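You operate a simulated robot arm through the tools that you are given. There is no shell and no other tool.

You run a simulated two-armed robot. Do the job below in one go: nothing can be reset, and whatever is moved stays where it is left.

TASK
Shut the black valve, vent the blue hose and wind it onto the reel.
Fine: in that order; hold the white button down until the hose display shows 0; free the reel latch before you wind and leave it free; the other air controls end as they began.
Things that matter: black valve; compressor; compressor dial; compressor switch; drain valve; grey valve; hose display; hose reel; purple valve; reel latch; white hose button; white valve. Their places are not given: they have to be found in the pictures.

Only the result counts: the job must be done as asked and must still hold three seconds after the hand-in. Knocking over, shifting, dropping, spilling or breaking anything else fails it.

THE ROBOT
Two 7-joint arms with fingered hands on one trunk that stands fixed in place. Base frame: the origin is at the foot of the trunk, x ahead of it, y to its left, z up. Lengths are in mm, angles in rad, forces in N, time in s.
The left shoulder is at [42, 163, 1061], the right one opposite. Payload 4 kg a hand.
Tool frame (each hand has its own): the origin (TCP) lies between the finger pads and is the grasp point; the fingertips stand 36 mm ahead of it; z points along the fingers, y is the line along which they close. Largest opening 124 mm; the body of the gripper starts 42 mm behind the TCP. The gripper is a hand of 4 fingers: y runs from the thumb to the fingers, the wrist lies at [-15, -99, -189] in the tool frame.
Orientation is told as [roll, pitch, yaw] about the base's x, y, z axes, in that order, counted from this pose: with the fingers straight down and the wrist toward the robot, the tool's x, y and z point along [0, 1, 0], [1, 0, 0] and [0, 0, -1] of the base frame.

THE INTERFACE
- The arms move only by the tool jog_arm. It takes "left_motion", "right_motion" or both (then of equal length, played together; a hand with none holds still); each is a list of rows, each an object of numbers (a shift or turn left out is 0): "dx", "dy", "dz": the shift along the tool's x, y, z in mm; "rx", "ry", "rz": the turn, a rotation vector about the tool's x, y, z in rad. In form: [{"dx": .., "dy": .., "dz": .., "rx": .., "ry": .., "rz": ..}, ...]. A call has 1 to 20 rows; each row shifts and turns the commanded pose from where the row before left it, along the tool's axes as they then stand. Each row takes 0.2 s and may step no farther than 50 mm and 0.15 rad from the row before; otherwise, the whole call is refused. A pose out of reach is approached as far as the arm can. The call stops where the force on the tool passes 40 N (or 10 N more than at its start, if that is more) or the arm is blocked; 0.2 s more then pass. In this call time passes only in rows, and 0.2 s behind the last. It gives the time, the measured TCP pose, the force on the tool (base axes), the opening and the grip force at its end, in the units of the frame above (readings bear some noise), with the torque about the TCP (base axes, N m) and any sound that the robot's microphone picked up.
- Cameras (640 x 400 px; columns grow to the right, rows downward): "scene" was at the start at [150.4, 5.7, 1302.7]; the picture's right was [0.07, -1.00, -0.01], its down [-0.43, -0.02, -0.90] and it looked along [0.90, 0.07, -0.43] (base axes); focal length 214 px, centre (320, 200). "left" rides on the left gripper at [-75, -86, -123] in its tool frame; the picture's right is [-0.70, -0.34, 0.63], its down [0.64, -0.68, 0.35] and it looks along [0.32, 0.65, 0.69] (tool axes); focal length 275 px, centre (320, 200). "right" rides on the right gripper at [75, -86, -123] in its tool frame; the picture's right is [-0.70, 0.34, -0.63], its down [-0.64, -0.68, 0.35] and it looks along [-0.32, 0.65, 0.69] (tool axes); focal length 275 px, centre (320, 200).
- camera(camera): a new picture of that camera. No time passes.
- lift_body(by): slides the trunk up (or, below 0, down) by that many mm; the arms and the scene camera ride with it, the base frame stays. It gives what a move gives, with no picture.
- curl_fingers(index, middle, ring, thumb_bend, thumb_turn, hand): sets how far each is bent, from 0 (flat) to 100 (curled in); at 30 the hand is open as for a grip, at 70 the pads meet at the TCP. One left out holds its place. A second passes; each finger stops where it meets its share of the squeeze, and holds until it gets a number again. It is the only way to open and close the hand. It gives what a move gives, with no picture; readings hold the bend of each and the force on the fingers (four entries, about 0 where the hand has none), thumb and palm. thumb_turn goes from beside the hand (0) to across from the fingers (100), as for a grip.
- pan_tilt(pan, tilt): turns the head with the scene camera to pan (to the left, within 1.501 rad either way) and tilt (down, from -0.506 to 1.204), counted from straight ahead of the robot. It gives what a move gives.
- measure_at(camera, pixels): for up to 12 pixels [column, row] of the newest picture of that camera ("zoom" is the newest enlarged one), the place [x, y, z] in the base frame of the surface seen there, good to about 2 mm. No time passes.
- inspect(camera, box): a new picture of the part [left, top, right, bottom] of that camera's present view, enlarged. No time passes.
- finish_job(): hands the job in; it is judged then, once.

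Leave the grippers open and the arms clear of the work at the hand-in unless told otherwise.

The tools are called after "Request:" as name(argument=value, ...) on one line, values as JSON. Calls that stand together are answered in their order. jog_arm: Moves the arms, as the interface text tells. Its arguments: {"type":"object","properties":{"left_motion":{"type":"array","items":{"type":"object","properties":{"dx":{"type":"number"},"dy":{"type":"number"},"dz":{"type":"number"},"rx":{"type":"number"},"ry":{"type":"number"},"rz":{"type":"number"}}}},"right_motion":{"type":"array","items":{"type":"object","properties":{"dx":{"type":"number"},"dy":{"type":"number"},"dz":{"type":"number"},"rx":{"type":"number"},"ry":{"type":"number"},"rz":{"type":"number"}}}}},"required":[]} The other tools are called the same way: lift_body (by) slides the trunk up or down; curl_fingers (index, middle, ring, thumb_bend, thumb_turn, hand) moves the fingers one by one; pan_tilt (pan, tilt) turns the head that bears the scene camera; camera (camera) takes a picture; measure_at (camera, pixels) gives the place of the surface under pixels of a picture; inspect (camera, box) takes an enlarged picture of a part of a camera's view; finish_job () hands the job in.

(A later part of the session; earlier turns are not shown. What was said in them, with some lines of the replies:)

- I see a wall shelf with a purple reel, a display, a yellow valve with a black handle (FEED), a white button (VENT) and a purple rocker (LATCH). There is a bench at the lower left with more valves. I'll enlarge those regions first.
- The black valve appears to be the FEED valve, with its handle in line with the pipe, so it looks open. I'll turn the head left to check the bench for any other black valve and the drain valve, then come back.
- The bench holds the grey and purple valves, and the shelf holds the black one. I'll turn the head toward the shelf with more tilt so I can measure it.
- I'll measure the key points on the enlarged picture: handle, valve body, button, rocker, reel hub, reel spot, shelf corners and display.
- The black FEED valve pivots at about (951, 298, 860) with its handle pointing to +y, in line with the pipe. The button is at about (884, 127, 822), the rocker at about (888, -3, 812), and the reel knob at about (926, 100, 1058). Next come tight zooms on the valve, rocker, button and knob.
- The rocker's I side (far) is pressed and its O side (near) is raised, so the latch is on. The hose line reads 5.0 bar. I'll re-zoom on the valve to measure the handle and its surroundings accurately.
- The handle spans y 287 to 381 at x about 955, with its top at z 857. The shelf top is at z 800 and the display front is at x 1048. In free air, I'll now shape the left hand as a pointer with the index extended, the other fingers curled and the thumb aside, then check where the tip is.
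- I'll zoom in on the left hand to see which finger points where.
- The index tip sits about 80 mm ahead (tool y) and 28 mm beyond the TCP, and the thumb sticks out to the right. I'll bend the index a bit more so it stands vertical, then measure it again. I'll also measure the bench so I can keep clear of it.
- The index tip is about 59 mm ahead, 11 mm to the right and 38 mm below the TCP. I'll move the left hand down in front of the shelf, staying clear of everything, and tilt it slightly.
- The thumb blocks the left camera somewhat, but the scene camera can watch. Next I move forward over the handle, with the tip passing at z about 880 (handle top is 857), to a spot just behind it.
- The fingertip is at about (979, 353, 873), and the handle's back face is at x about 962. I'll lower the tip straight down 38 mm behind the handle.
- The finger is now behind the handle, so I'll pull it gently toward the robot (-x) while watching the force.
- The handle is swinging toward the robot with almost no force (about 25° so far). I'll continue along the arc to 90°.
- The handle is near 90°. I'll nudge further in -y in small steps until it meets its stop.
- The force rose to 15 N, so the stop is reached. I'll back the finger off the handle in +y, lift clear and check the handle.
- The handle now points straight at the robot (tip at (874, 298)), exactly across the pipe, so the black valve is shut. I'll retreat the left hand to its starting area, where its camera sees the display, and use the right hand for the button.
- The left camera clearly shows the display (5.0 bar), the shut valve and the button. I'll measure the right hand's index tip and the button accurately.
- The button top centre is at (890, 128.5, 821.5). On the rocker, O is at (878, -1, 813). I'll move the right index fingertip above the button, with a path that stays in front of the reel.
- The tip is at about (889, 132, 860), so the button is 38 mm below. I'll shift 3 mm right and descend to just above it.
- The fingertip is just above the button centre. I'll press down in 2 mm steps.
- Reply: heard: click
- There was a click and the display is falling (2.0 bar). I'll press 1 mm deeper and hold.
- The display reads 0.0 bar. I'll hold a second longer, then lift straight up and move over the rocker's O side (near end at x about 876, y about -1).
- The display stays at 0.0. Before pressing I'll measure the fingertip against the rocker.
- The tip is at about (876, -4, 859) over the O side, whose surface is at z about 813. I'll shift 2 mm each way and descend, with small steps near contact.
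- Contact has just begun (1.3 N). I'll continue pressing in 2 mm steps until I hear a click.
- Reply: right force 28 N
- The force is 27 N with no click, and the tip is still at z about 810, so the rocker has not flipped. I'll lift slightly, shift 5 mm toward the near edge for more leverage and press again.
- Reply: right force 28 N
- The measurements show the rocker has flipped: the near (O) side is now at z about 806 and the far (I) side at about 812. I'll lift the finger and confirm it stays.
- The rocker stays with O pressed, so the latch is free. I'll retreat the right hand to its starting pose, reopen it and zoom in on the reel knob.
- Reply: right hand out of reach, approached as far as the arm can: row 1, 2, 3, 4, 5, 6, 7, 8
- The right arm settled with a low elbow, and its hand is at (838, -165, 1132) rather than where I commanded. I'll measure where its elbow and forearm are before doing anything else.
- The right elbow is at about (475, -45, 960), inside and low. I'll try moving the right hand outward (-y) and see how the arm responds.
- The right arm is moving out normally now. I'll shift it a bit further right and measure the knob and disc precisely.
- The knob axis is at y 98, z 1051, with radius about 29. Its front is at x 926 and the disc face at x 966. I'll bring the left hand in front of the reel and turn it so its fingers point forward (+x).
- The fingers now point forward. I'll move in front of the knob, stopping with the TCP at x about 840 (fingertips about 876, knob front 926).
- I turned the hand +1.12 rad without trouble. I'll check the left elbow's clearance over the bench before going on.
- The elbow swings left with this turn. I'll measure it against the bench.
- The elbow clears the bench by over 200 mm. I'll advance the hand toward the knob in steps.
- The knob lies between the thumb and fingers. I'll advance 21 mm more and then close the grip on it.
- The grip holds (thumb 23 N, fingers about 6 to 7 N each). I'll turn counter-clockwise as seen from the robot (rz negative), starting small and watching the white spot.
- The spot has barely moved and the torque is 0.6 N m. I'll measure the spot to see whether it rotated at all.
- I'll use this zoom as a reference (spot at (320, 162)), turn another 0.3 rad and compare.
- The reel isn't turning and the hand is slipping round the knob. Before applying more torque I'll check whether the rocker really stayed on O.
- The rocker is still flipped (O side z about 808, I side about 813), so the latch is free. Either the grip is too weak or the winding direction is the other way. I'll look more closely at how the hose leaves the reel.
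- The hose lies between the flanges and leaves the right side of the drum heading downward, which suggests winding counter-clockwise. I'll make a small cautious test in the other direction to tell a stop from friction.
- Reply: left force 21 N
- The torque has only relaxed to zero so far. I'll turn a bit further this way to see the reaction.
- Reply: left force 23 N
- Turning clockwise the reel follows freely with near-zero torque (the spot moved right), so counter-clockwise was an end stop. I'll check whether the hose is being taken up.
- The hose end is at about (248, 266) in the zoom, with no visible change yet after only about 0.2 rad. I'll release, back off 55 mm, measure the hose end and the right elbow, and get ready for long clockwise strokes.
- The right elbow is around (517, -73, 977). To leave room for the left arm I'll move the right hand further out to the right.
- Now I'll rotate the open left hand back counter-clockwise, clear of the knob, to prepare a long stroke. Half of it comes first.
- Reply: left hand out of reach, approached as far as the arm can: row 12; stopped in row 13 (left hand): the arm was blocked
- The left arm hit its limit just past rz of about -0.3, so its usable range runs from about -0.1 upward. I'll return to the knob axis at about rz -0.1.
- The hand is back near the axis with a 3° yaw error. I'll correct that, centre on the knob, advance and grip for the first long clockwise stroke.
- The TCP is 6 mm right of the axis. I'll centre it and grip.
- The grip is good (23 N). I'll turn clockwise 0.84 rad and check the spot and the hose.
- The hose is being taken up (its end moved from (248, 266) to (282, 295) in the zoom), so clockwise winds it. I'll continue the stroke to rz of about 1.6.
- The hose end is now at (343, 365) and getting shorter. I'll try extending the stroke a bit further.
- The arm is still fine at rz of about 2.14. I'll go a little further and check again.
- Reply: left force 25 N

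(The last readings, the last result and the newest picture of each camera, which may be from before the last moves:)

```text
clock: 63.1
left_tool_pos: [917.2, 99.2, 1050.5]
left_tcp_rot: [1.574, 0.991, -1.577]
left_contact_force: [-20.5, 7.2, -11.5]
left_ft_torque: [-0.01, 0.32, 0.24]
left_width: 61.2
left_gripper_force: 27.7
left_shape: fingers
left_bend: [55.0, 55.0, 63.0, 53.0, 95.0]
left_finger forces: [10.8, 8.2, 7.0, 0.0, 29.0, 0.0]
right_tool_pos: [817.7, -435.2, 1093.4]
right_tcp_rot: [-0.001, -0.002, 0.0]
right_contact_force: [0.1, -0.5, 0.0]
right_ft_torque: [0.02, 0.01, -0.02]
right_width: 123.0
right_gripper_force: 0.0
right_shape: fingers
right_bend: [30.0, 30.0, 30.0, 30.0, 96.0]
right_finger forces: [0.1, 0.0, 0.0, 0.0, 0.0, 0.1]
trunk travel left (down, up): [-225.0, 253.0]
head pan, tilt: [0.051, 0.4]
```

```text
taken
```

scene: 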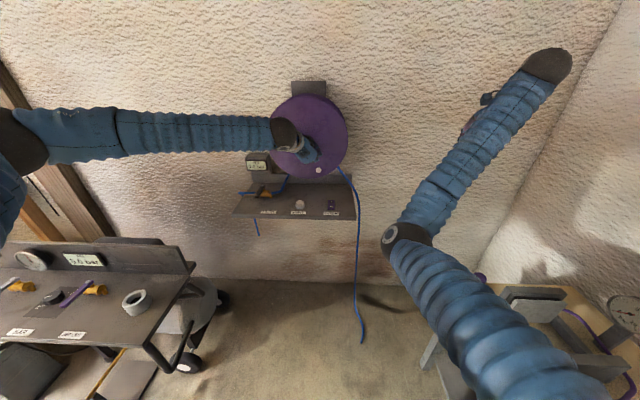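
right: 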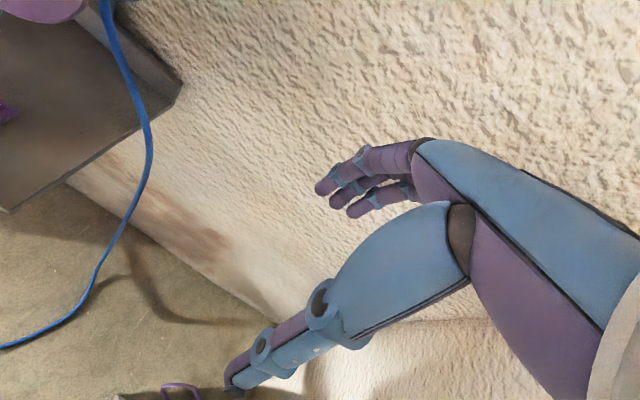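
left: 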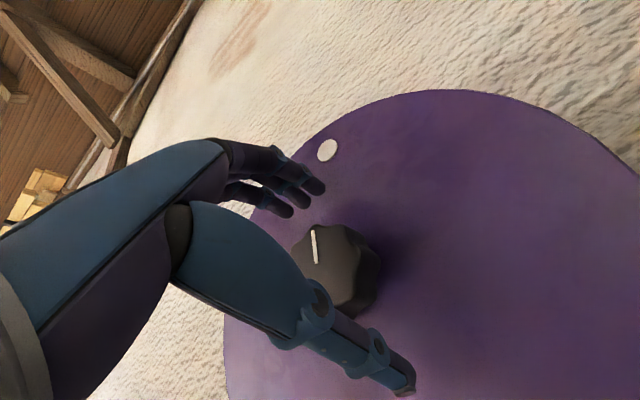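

The hose end is now at (362, 342), with most of the floor part wound in. I'll release, back off 60 mm, swing the hand back and prepare the next stroke.

Request:
curl_fingers(hand="left", index=30, middle=30, ring=30, thumb_bend=30)

Request:
jog_arm(left_motion=[{"dz": -30}, {"dz": -30}, {"rz": -0.145}, {"rz": -0.145}, {"rz": -0.145}, {"rz": -0.145}, {"rz": -0.145}, {"rz": -0.145}, {"rz": -0.145}, {"rz": -0.145}, {"rz": -0.145}, {"rz": -0.145}, {"rz": -0.145}, {"rz": -0.145}, {"rz": -0.145}, {"rz": -0.145}, {"rz": -0.145}, {"rz": -0.145}, {"rz": -0.145}])

Request:
camera(camera="scene")

```text
clock: 64.1
left_tool_pos: [918.2, 98.2, 1049.2]
left_tcp_rot: [1.573, 0.988, -1.575]
left_contact_force: [0.0, -0.3, -1.0]
left_ft_torque: [0.01, -0.01, -0.01]
left_width: 123.0
left_gripper_force: 0.0
left_shape: fingers
left_bend: [30.0, 30.0, 30.0, 30.0, 96.0]
left_finger forces: [0.0, 0.1, 0.1, 0.0, 0.1, 0.0]
right_tool_pos: [818.6, -437.7, 1093.4]
right_tcp_rot: [0.0, -0.002, 0.0]
right_contact_force: [0.5, -0.1, -0.2]
right_ft_torque: [-0.03, 0.01, 0.02]
right_width: 123.2
right_gripper_force: 0.0
right_shape: fingers
right_bend: [30.0, 30.0, 30.0, 30.0, 96.0]
right_finger forces: [0.0, 0.0, 0.0, 0.0, 0.1, 0.1]
trunk travel left (down, up): [-225.0, 253.0]
head pan, tilt: [0.051, 0.4]
```

```text
clock: 68.1
left_tool_pos: [857.7, 98.5, 1051.6]
left_tcp_rot: [1.583, -1.476, -1.588]
left_contact_force: [-0.5, 0.0, 0.2]
left_ft_torque: [0.01, -0.02, 0.0]
left_width: 123.3
left_gripper_force: 0.1
left_shape: fingers
left_bend: [30.0, 30.0, 30.0, 30.0, 96.0]
left_finger forces: [0.1, 0.1, 0.0, 0.1, 0.0, 0.0]
right_tool_pos: [818.6, -437.1, 1093.5]
right_tcp_rot: [0.002, -0.001, 0.0]
right_contact_force: [-0.3, -0.4, 0.4]
right_ft_torque: [-0.01, -0.04, -0.03]
right_width: 123.0
right_gripper_force: 0.0
right_shape: fingers
right_bend: [30.0, 30.0, 30.0, 30.0, 96.0]
right_finger forces: [0.0, 0.0, 0.1, 0.0, 0.1, 0.1]
trunk travel left (down, up): [-225.0, 253.0]
head pan, tilt: [0.051, 0.4]
```

```text
taken
```

scene: 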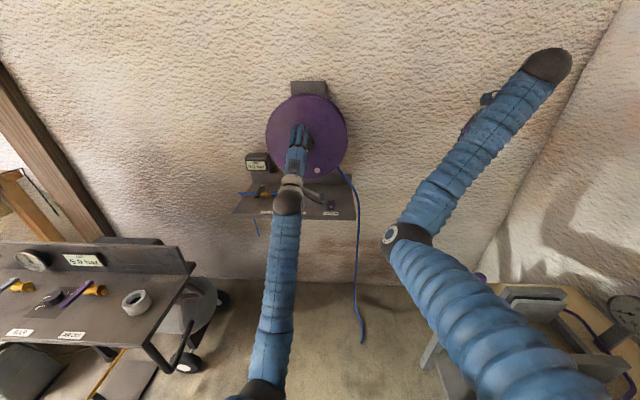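

The reel stayed where it was and the hand is ready at rz of about 0.1. I'll advance, grip again and wind through another long clockwise stroke.

Request:
jog_arm(left_motion=[{"dz": 30}, {"dz": 30}])

Request:
curl_fingers(hand="left", index=70, middle=70, ring=70, thumb_bend=70)

Request:
jog_arm(left_motion=[{"rz": 0.14}, {"rz": 0.14}, {"rz": 0.14}, {"rz": 0.14}, {"rz": 0.14}, {"rz": 0.14}, {"rz": 0.14}, {"rz": 0.14}, {"rz": 0.14}, {"rz": 0.14}])

Request:
camera(camera="scene")

```text
clock: 68.7
left_tool_pos: [918.5, 98.0, 1052.9]
left_tcp_rot: [1.577, -1.478, -1.583]
left_contact_force: [0.5, 0.3, -1.0]
left_ft_torque: [-0.03, -0.04, 0.0]
left_width: 123.3
left_gripper_force: 0.0
left_shape: fingers
left_bend: [30.0, 30.0, 30.0, 30.0, 96.0]
left_finger forces: [0.0, 0.0, 0.1, 0.1, 0.1, 0.0]
right_tool_pos: [818.3, -436.2, 1092.8]
right_tcp_rot: [-0.001, -0.002, -0.001]
right_contact_force: [0.1, -0.6, 0.1]
right_ft_torque: [-0.01, -0.02, -0.01]
right_width: 123.1
right_gripper_force: 0.0
right_shape: fingers
right_bend: [30.0, 30.0, 30.0, 30.0, 96.0]
right_finger forces: [0.0, 0.0, 0.1, 0.0, 0.1, 0.0]
trunk travel left (down, up): [-225.0, 253.0]
head pan, tilt: [0.051, 0.4]
```

```text
clock: 69.7
left_tool_pos: [917.9, 98.0, 1052.5]
left_tcp_rot: [1.59, -1.478, -1.595]
left_contact_force: [-10.4, 0.0, -1.5]
left_ft_torque: [-0.03, 0.15, -0.04]
left_width: 63.4
left_gripper_force: 22.7
left_shape: fingers
left_bend: [57.0, 56.0, 63.0, 51.0, 98.0]
left_finger forces: [6.8, 7.3, 6.3, 0.1, 25.3, 0.0]
right_tool_pos: [818.0, -437.1, 1094.5]
right_tcp_rot: [0.0, 0.0, -0.001]
right_contact_force: [0.4, 0.1, -0.9]
right_ft_torque: [0.03, 0.0, -0.04]
right_width: 123.1
right_gripper_force: 0.0
right_shape: fingers
right_bend: [30.0, 30.0, 30.0, 30.0, 96.0]
right_finger forces: [0.0, 0.0, 0.0, 0.0, 0.0, 0.1]
trunk travel left (down, up): [-225.0, 253.0]
head pan, tilt: [0.051, 0.4]
```

```text
clock: 71.9
left_tool_pos: [918.0, 97.9, 1050.1]
left_tcp_rot: [1.572, -0.073, -1.576]
left_contact_force: [-11.6, -1.7, -8.7]
left_ft_torque: [0.02, 0.26, -0.01]
left_width: 62.8
left_gripper_force: 22.6
left_shape: fingers
left_bend: [57.0, 56.0, 64.0, 52.0, 96.0]
left_finger forces: [8.7, 7.0, 6.2, 0.0, 24.2, 0.0]
right_tool_pos: [817.8, -436.9, 1093.9]
right_tcp_rot: [0.001, -0.001, 0.001]
right_contact_force: [0.0, 0.2, -0.3]
right_ft_torque: [0.0, -0.03, 0.01]
right_width: 123.0
right_gripper_force: 0.1
right_shape: fingers
right_bend: [30.0, 30.0, 30.0, 30.0, 96.0]
right_finger forces: [0.0, 0.0, 0.0, 0.0, 0.0, 0.0]
trunk travel left (down, up): [-225.0, 253.0]
head pan, tilt: [0.051, 0.4]
```

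```text
taken
```

scene: 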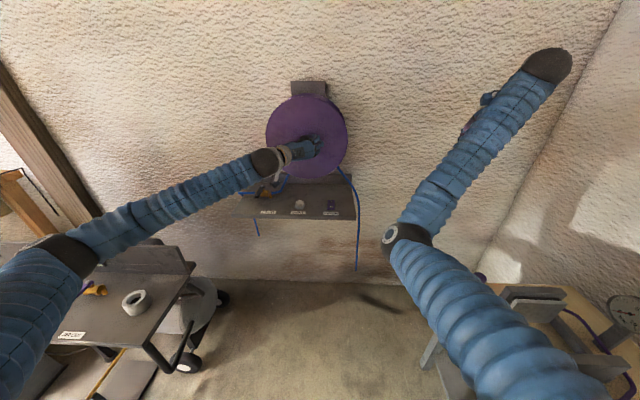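

The hose end is now hanging at (357, 270). I'll continue the stroke.

Request:
jog_arm(left_motion=[{"rz": 0.14}, {"rz": 0.14}, {"rz": 0.14}, {"rz": 0.14}])

Request:
camera(camera="scene")

```text
clock: 72.9
left_tool_pos: [917.9, 99.0, 1051.3]
left_tcp_rot: [1.569, 0.485, -1.577]
left_contact_force: [-17.0, -0.4, -16.1]
left_ft_torque: [0.0, 0.34, 0.09]
left_width: 62.6
left_gripper_force: 25.3
left_shape: fingers
left_bend: [56.0, 56.0, 64.0, 52.0, 95.0]
left_finger forces: [10.6, 8.0, 6.0, 0.0, 25.8, 0.0]
right_tool_pos: [818.5, -436.8, 1094.0]
right_tcp_rot: [-0.001, 0.0, 0.0]
right_contact_force: [-1.2, 0.4, -0.5]
right_ft_torque: [-0.01, 0.01, -0.01]
right_width: 123.1
right_gripper_force: 0.0
right_shape: fingers
right_bend: [30.0, 30.0, 30.0, 30.0, 96.0]
right_finger forces: [0.1, 0.0, 0.0, 0.0, 0.0, 0.1]
trunk travel left (down, up): [-225.0, 253.0]
head pan, tilt: [0.051, 0.4]
```

```text
taken
```

scene: 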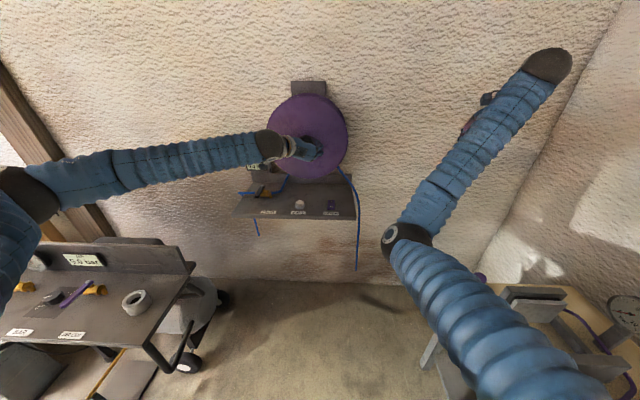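

Request:
jog_arm(left_motion=[{"rz": 0.14}, {"rz": 0.14}, {"rz": 0.14}])

Request:
camera(camera="scene")

```text
clock: 73.7
left_tool_pos: [916.5, 100.1, 1050.5]
left_tcp_rot: [1.57, 0.906, -1.576]
left_contact_force: [-18.2, 1.3, -15.1]
left_ft_torque: [-0.02, 0.35, 0.02]
left_width: 62.5
left_gripper_force: 26.1
left_shape: fingers
left_bend: [55.0, 56.0, 64.0, 53.0, 96.0]
left_finger forces: [11.2, 9.0, 8.0, 0.0, 24.2, 0.1]
right_tool_pos: [819.1, -436.1, 1093.9]
right_tcp_rot: [0.001, -0.002, 0.001]
right_contact_force: [1.3, 0.7, -0.1]
right_ft_torque: [-0.01, 0.0, 0.02]
right_width: 122.8
right_gripper_force: 0.0
right_shape: fingers
right_bend: [30.0, 30.0, 30.0, 30.0, 96.0]
right_finger forces: [0.0, 0.0, 0.1, 0.1, 0.0, 0.0]
trunk travel left (down, up): [-225.0, 253.0]
head pan, tilt: [0.051, 0.4]
```

```text
taken
```

scene: 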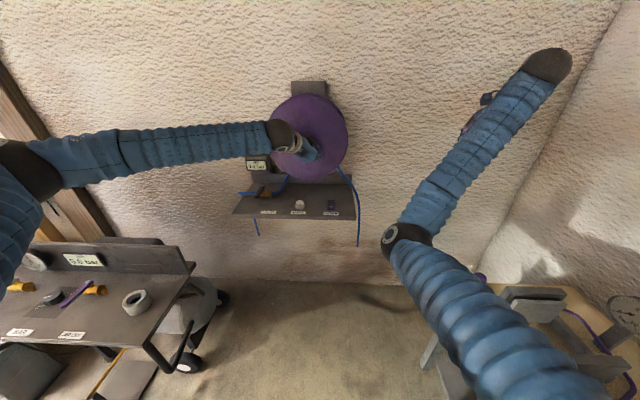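

The hose end is up to (357, 245). I'll do another release, return and regrip cycle.

Request:
curl_fingers(hand="left", index=30, middle=30, ring=30, thumb_bend=30)

Request:
jog_arm(left_motion=[{"dz": -30}, {"dz": -30}, {"rz": -0.145}, {"rz": -0.145}, {"rz": -0.145}, {"rz": -0.145}, {"rz": -0.145}, {"rz": -0.145}, {"rz": -0.145}, {"rz": -0.145}, {"rz": -0.145}, {"rz": -0.145}, {"rz": -0.145}, {"rz": -0.145}, {"rz": -0.145}, {"rz": -0.145}, {"rz": -0.145}, {"rz": -0.145}])

Request:
camera(camera="scene")

```text
clock: 74.7
left_tool_pos: [917.8, 99.1, 1051.0]
left_tcp_rot: [1.573, 0.903, -1.575]
left_contact_force: [0.0, -0.1, -0.3]
left_ft_torque: [0.03, -0.05, 0.0]
left_width: 123.1
left_gripper_force: 0.0
left_shape: fingers
left_bend: [30.0, 30.0, 30.0, 30.0, 96.0]
left_finger forces: [0.1, 0.0, 0.0, 0.0, 0.1, 0.0]
right_tool_pos: [818.0, -435.9, 1093.5]
right_tcp_rot: [0.001, 0.0, 0.0]
right_contact_force: [0.1, 0.9, -0.6]
right_ft_torque: [-0.01, -0.01, -0.01]
right_width: 123.2
right_gripper_force: 0.0
right_shape: fingers
right_bend: [30.0, 30.0, 30.0, 30.0, 96.0]
right_finger forces: [0.0, 0.1, 0.1, 0.1, 0.0, 0.0]
trunk travel left (down, up): [-225.0, 253.0]
head pan, tilt: [0.051, 0.4]
```

```text
clock: 78.5
left_tool_pos: [858.8, 98.5, 1049.3]
left_tcp_rot: [1.573, -1.421, -1.577]
left_contact_force: [0.5, 0.0, -0.5]
left_ft_torque: [-0.04, 0.02, 0.02]
left_width: 123.4
left_gripper_force: 0.1
left_shape: fingers
left_bend: [30.0, 30.0, 30.0, 30.0, 96.0]
left_finger forces: [0.0, 0.1, 0.0, 0.0, 0.0, 0.0]
right_tool_pos: [819.6, -436.8, 1094.3]
right_tcp_rot: [0.003, -0.001, 0.0]
right_contact_force: [0.5, 0.0, -0.2]
right_ft_torque: [-0.01, -0.02, 0.02]
right_width: 122.9
right_gripper_force: 0.0
right_shape: fingers
right_bend: [30.0, 30.0, 30.0, 30.0, 96.0]
right_finger forces: [0.0, 0.0, 0.0, 0.1, 0.1, 0.0]
trunk travel left (down, up): [-225.0, 253.0]
head pan, tilt: [0.051, 0.4]
```

```text
taken
```

scene: 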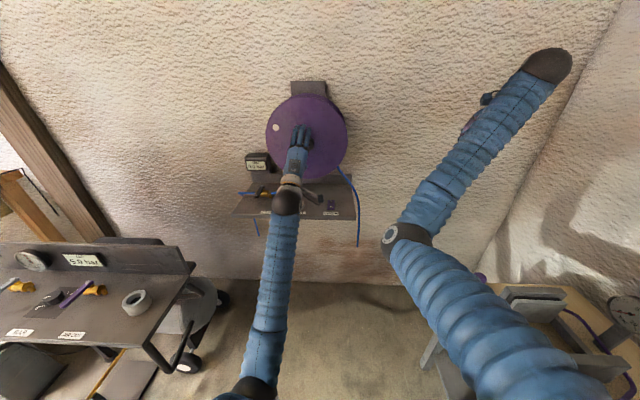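

The spot is at (276, 127), about 5.2 rad of winding so far. I'll grip and wind again.

Request:
jog_arm(left_motion=[{"dz": 30, "dy": 1}, {"dz": 29}])

Request:
curl_fingers(hand="left", index=70, middle=70, ring=70, thumb_bend=70)

Request:
jog_arm(left_motion=[{"rz": 0.14}, {"rz": 0.14}, {"rz": 0.14}, {"rz": 0.14}, {"rz": 0.14}, {"rz": 0.14}, {"rz": 0.14}, {"rz": 0.14}])

Request:
camera(camera="scene")

```text
clock: 79.1
left_tool_pos: [918.9, 95.3, 1050.8]
left_tcp_rot: [1.573, -1.417, -1.577]
left_contact_force: [0.7, -0.8, 0.1]
left_ft_torque: [0.03, 0.0, 0.0]
left_width: 123.3
left_gripper_force: 0.1
left_shape: fingers
left_bend: [30.0, 30.0, 30.0, 30.0, 96.0]
left_finger forces: [0.1, 0.0, 0.1, 0.1, 0.0, 0.0]
right_tool_pos: [819.7, -436.8, 1092.5]
right_tcp_rot: [0.001, 0.001, 0.0]
right_contact_force: [-0.2, 0.9, 0.0]
right_ft_torque: [-0.02, 0.04, 0.02]
right_width: 123.2
right_gripper_force: 0.0
right_shape: fingers
right_bend: [30.0, 30.0, 30.0, 30.0, 96.0]
right_finger forces: [0.0, 0.1, 0.1, 0.0, 0.0, 0.0]
trunk travel left (down, up): [-225.0, 253.0]
head pan, tilt: [0.051, 0.4]
```

```text
clock: 80.1
left_tool_pos: [917.9, 95.6, 1052.7]
left_tcp_rot: [1.581, -1.416, -1.585]
left_contact_force: [-10.6, -0.1, -1.6]
left_ft_torque: [0.01, 0.13, -0.01]
left_width: 61.8
left_gripper_force: 23.1
left_shape: fingers
left_bend: [58.0, 57.0, 62.0, 51.0, 98.0]
left_finger forces: [6.6, 7.4, 6.2, 0.0, 26.1, 0.0]
right_tool_pos: [817.4, -436.6, 1094.5]
right_tcp_rot: [0.001, 0.0, -0.001]
right_contact_force: [0.2, -0.9, -0.9]
right_ft_torque: [0.0, -0.01, 0.02]
right_width: 123.1
right_gripper_force: 0.0
right_shape: fingers
right_bend: [30.0, 30.0, 30.0, 30.0, 96.0]
right_finger forces: [0.0, 0.0, 0.0, 0.0, 0.0, 0.0]
trunk travel left (down, up): [-225.0, 253.0]
head pan, tilt: [0.051, 0.4]
```

```text
clock: 81.9
left_tool_pos: [915.7, 96.5, 1050.5]
left_tcp_rot: [1.569, -0.296, -1.576]
left_contact_force: [-11.1, -7.4, -12.8]
left_ft_torque: [-0.06, 0.29, -0.14]
left_width: 61.0
left_gripper_force: 23.1
left_shape: fingers
left_bend: [57.0, 57.0, 64.0, 52.0, 95.0]
left_finger forces: [9.8, 7.4, 5.6, 0.1, 23.5, 0.0]
right_tool_pos: [818.8, -436.9, 1092.4]
right_tcp_rot: [0.001, -0.001, -0.002]
right_contact_force: [0.0, 0.1, -1.0]
right_ft_torque: [-0.01, -0.01, 0.01]
right_width: 123.3
right_gripper_force: 0.0
right_shape: fingers
right_bend: [30.0, 30.0, 30.0, 30.0, 96.0]
right_finger forces: [0.0, 0.1, 0.1, 0.0, 0.0, 0.0]
trunk travel left (down, up): [-225.0, 253.0]
head pan, tilt: [0.051, 0.4]
```

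```text
taken
```

scene: 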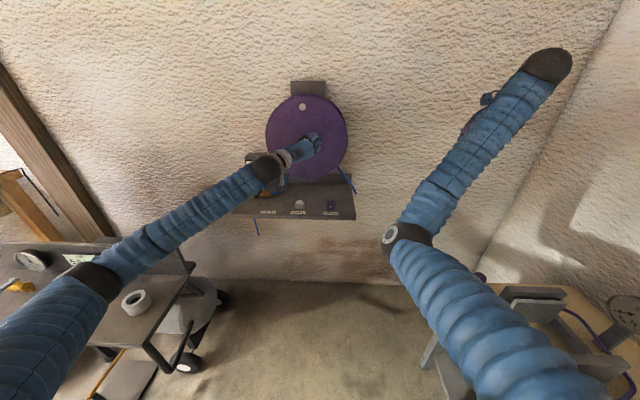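

The hose is nearly in, with only a short end visible near (350, 182). I'll continue in smaller steps, watching the torque.

Request:
jog_arm(left_motion=[{"rz": 0.12}, {"rz": 0.12}, {"rz": 0.12}])

Request:
inspect(camera="scene", box=[230, 90, 390, 240])

```text
clock: 82.7
left_tool_pos: [916.5, 97.1, 1053.8]
left_tcp_rot: [1.573, 0.065, -1.575]
left_contact_force: [-6.0, -7.6, -2.7]
left_ft_torque: [-1.19, -0.18, -0.24]
left_width: 60.5
left_gripper_force: 28.6
left_shape: fingers
left_bend: [56.0, 58.0, 66.0, 54.0, 89.0]
left_finger forces: [12.5, 10.7, 7.0, 0.0, 27.6, 0.0]
right_tool_pos: [819.0, -437.3, 1094.9]
right_tcp_rot: [0.001, 0.0, 0.001]
right_contact_force: [1.0, 0.2, 0.4]
right_ft_torque: [-0.01, 0.01, 0.01]
right_width: 123.2
right_gripper_force: 0.0
right_shape: fingers
right_bend: [30.0, 30.0, 30.0, 30.0, 96.0]
right_finger forces: [0.0, 0.0, 0.0, 0.0, 0.1, 0.0]
trunk travel left (down, up): [-225.0, 253.0]
head pan, tilt: [0.051, 0.4]
```

```text
2.67 times, centred on (310, 165) of scene
```

zoom: 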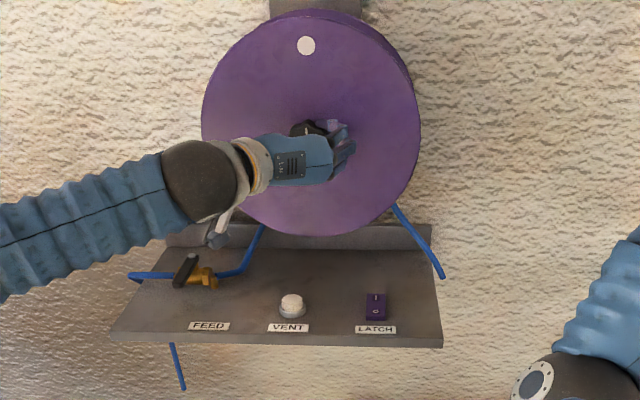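

The torque jumped to 1.2 N m with the spot back at the top after one full turn, so the reel is at its wound end stop and only the short hose tail shows. I'll open the hand, back off and verify.

Request:
curl_fingers(hand="left", index=30, middle=30, ring=30, thumb_bend=30)

Request:
jog_arm(left_motion=[{"dz": -30}, {"dz": -30}, {"dz": -30}])

Request:
inspect(camera="scene", box=[230, 90, 390, 240])

```text
clock: 83.7
left_tool_pos: [916.9, 98.4, 1051.9]
left_tcp_rot: [1.569, 0.063, -1.576]
left_contact_force: [-0.3, -0.6, 0.2]
left_ft_torque: [0.0, 0.02, -0.01]
left_width: 122.6
left_gripper_force: 0.0
left_shape: fingers
left_bend: [30.0, 30.0, 30.0, 30.0, 100.0]
left_finger forces: [0.0, 0.1, 0.0, 0.1, 0.1, 0.1]
right_tool_pos: [818.8, -436.7, 1094.0]
right_tcp_rot: [0.0, 0.001, 0.0]
right_contact_force: [-0.2, 0.1, -0.6]
right_ft_torque: [0.01, 0.01, -0.01]
right_width: 123.2
right_gripper_force: 0.1
right_shape: fingers
right_bend: [30.0, 30.0, 30.0, 30.0, 96.0]
right_finger forces: [0.0, 0.1, 0.0, 0.1, 0.1, 0.0]
trunk travel left (down, up): [-225.0, 253.0]
head pan, tilt: [0.051, 0.4]
```

```text
clock: 84.5
left_tool_pos: [825.6, 99.5, 1049.9]
left_tcp_rot: [1.572, 0.064, -1.576]
left_contact_force: [-0.3, 0.5, -0.1]
left_ft_torque: [-0.01, 0.0, -0.02]
left_width: 122.6
left_gripper_force: 0.0
left_shape: fingers
left_bend: [30.0, 30.0, 30.0, 30.0, 100.0]
left_finger forces: [0.1, 0.0, 0.0, 0.0, 0.1, 0.0]
right_tool_pos: [818.2, -435.9, 1094.5]
right_tcp_rot: [0.001, 0.0, -0.002]
right_contact_force: [0.7, 0.2, 0.7]
right_ft_torque: [-0.02, 0.0, -0.05]
right_width: 123.1
right_gripper_force: 0.0
right_shape: fingers
right_bend: [30.0, 30.0, 30.0, 30.0, 96.0]
right_finger forces: [0.0, 0.0, 0.1, 0.1, 0.0, 0.0]
trunk travel left (down, up): [-225.0, 253.0]
head pan, tilt: [0.051, 0.4]
```

```text
2.67 times, centred on (310, 165) of scene
```

zoom: 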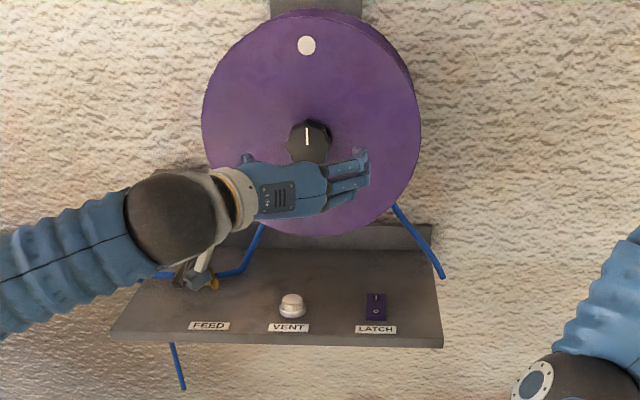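

The pointer is back at the top and the reel holds. I'll move the left arm away to the left and back, so I can check the whole panel.

Request:
jog_arm(left_motion=[{"dx": 8, "dy": -40, "dz": -10}, {"dx": 8, "dy": -40, "dz": -10}, {"dx": 8, "dy": -40, "dz": -10}, {"dx": 8, "dy": -40, "dz": -10}, {"dx": 8, "dy": -40, "dz": -10}, {"dx": 8, "dy": -40, "dz": -10}])

Request:
camera(camera="scene")

Request:
inspect(camera="scene", box=[230, 90, 390, 240])

```text
clock: 85.9
left_tool_pos: [766.3, 336.1, 1115.2]
left_tcp_rot: [1.572, 0.061, -1.577]
left_contact_force: [-0.5, 0.5, 0.1]
left_ft_torque: [-0.02, 0.03, 0.04]
left_width: 123.0
left_gripper_force: 0.1
left_shape: fingers
left_bend: [30.0, 30.0, 30.0, 30.0, 100.0]
left_finger forces: [0.0, 0.0, 0.0, 0.0, 0.1, 0.0]
right_tool_pos: [817.2, -437.0, 1094.5]
right_tcp_rot: [0.0, 0.0, -0.002]
right_contact_force: [-0.6, -0.2, -0.1]
right_ft_torque: [0.01, -0.04, -0.02]
right_width: 122.9
right_gripper_force: 0.1
right_shape: fingers
right_bend: [30.0, 30.0, 30.0, 30.0, 96.0]
right_finger forces: [0.1, 0.0, 0.0, 0.0, 0.0, 0.0]
trunk travel left (down, up): [-225.0, 253.0]
head pan, tilt: [0.051, 0.4]
```

```text
taken
```

scene: 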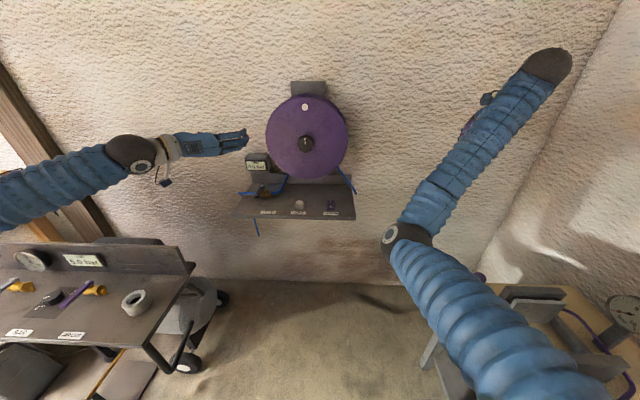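

```text
2.67 times, centred on (310, 165) of scene
```

zoom: 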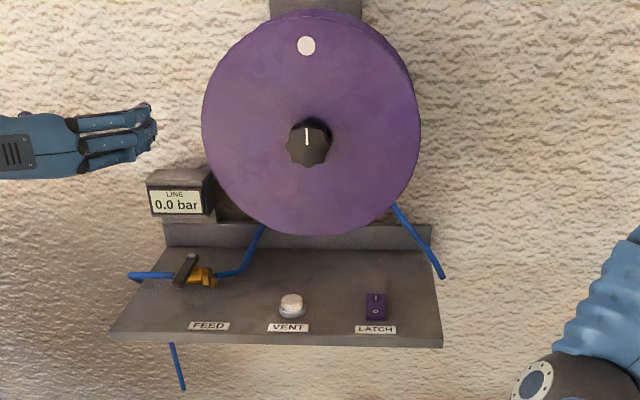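

The display reads 0.0, the valve is across, the latch is on O and the hose is in. I'll compare the reel with the earlier identical zoom, and check the bench controls are unchanged.

Request:
inspect(camera="scene", box=[260, 80, 360, 190])

Request:
inspect(camera="scene", box=[0, 225, 200, 350])

Request:
inspect(camera="scene", box=[310, 180, 360, 220])

```text
3.64 times, centred on (310, 135) of scene
```

zoom: 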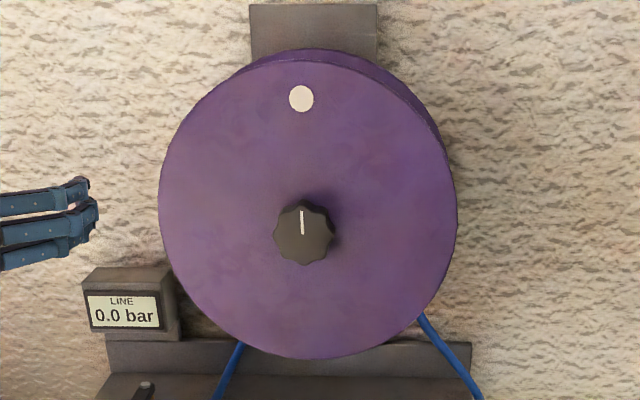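

```text
3.20 times, centred on (100, 288) of scene
```

zoom: 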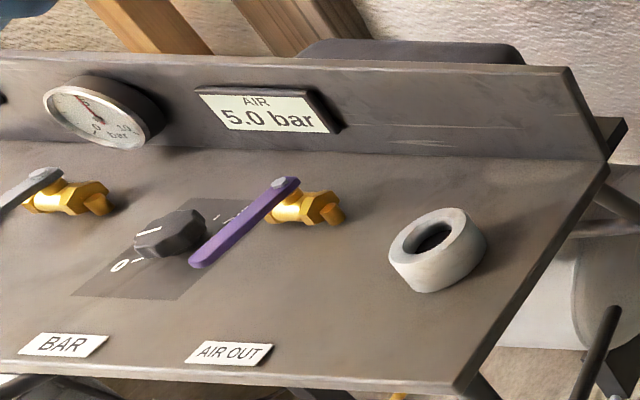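

```text
10.00 times, centred on (335, 200) of scene
```

zoom: 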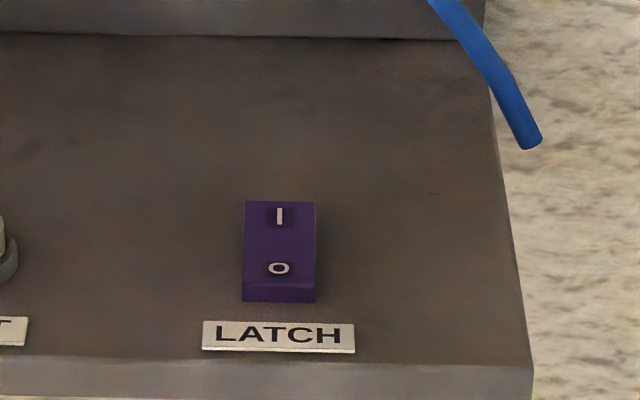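

Everything matches: the reel turned exactly one full turn and holds, the display shows 0.0, the valve is shut, the latch is on O, and the bench controls are unchanged (AIR 5.0 bar). I'll pull the left hand back a little further before handing in.

Request:
jog_arm(left_motion=[{"dx": 10, "dy": -20, "dz": -25}, {"dx": 10, "dy": -20, "dz": -25}, {}, {}, {}, {}, {}])

Request:
camera(camera="scene")

```text
clock: 87.5
left_tool_pos: [714.6, 373.6, 1137.7]
left_tcp_rot: [1.571, 0.061, -1.577]
left_contact_force: [0.3, -0.4, -0.3]
left_ft_torque: [-0.02, 0.0, -0.02]
left_width: 122.6
left_gripper_force: 0.0
left_shape: fingers
left_bend: [30.0, 30.0, 30.0, 30.0, 100.0]
left_finger forces: [0.0, 0.1, 0.1, 0.2, 0.1, 0.0]
right_tool_pos: [820.4, -436.4, 1093.8]
right_tcp_rot: [0.001, -0.002, 0.0]
right_contact_force: [0.8, -0.3, 0.2]
right_ft_torque: [0.01, 0.01, 0.01]
right_width: 123.1
right_gripper_force: 0.1
right_shape: fingers
right_bend: [30.0, 30.0, 30.0, 30.0, 96.0]
right_finger forces: [0.1, 0.0, 0.0, 0.1, 0.0, 0.1]
trunk travel left (down, up): [-225.0, 253.0]
head pan, tilt: [0.051, 0.4]
```

```text
taken
```

scene: 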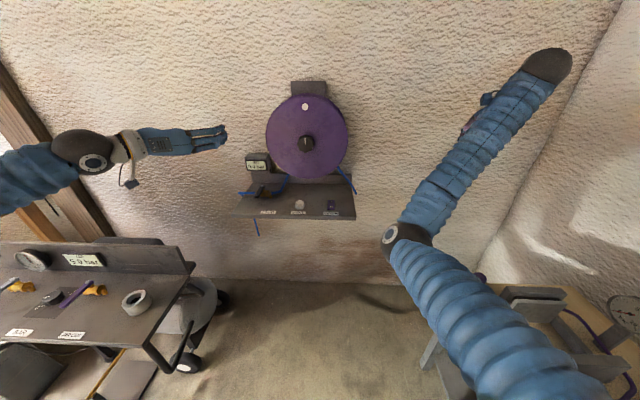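

Both hands are open and clear. The hose is wound, the valve is shut, the line is at 0 and the latch is free, so I'm handing in.

Request:
finish_job()

```text
The job is handed in.
```

I shut the black valve, vented the blue hose, freed the reel latch and wound the hose in, in that order, then handed the job in. I don't have the judge's verdict.

- **Black valve:** the handle is turned a full 90° to its stop and lies straight across the pipe.
- **Vent:** I held the white button until the hose display read 0.0 bar, then about a second longer. It still read 0.0 when I last checked after winding.
- **Reel latch:** I pressed the rocker from I to O before winding and left it there. I took O to mean free. No click sounded, but measuring showed it had flipped, and the reel then turned freely.
- **Reel:** I wound it one full turn clockwise to its stop, and only a short tail of hose still shows. I first tried counter-clockwise, but the reel was against a stop that way and did not move.
- **Other air controls:** I touched none of them. The compressor dial and the grey and purple valves look as they did at the start, and the bench display still reads 5.0 bar. I never saw the white valve, and I did not check the drain valve or the compressor switch in the final pictures.

Both hands are open and clear of the work. The right arm ended further out to the right than where it started.
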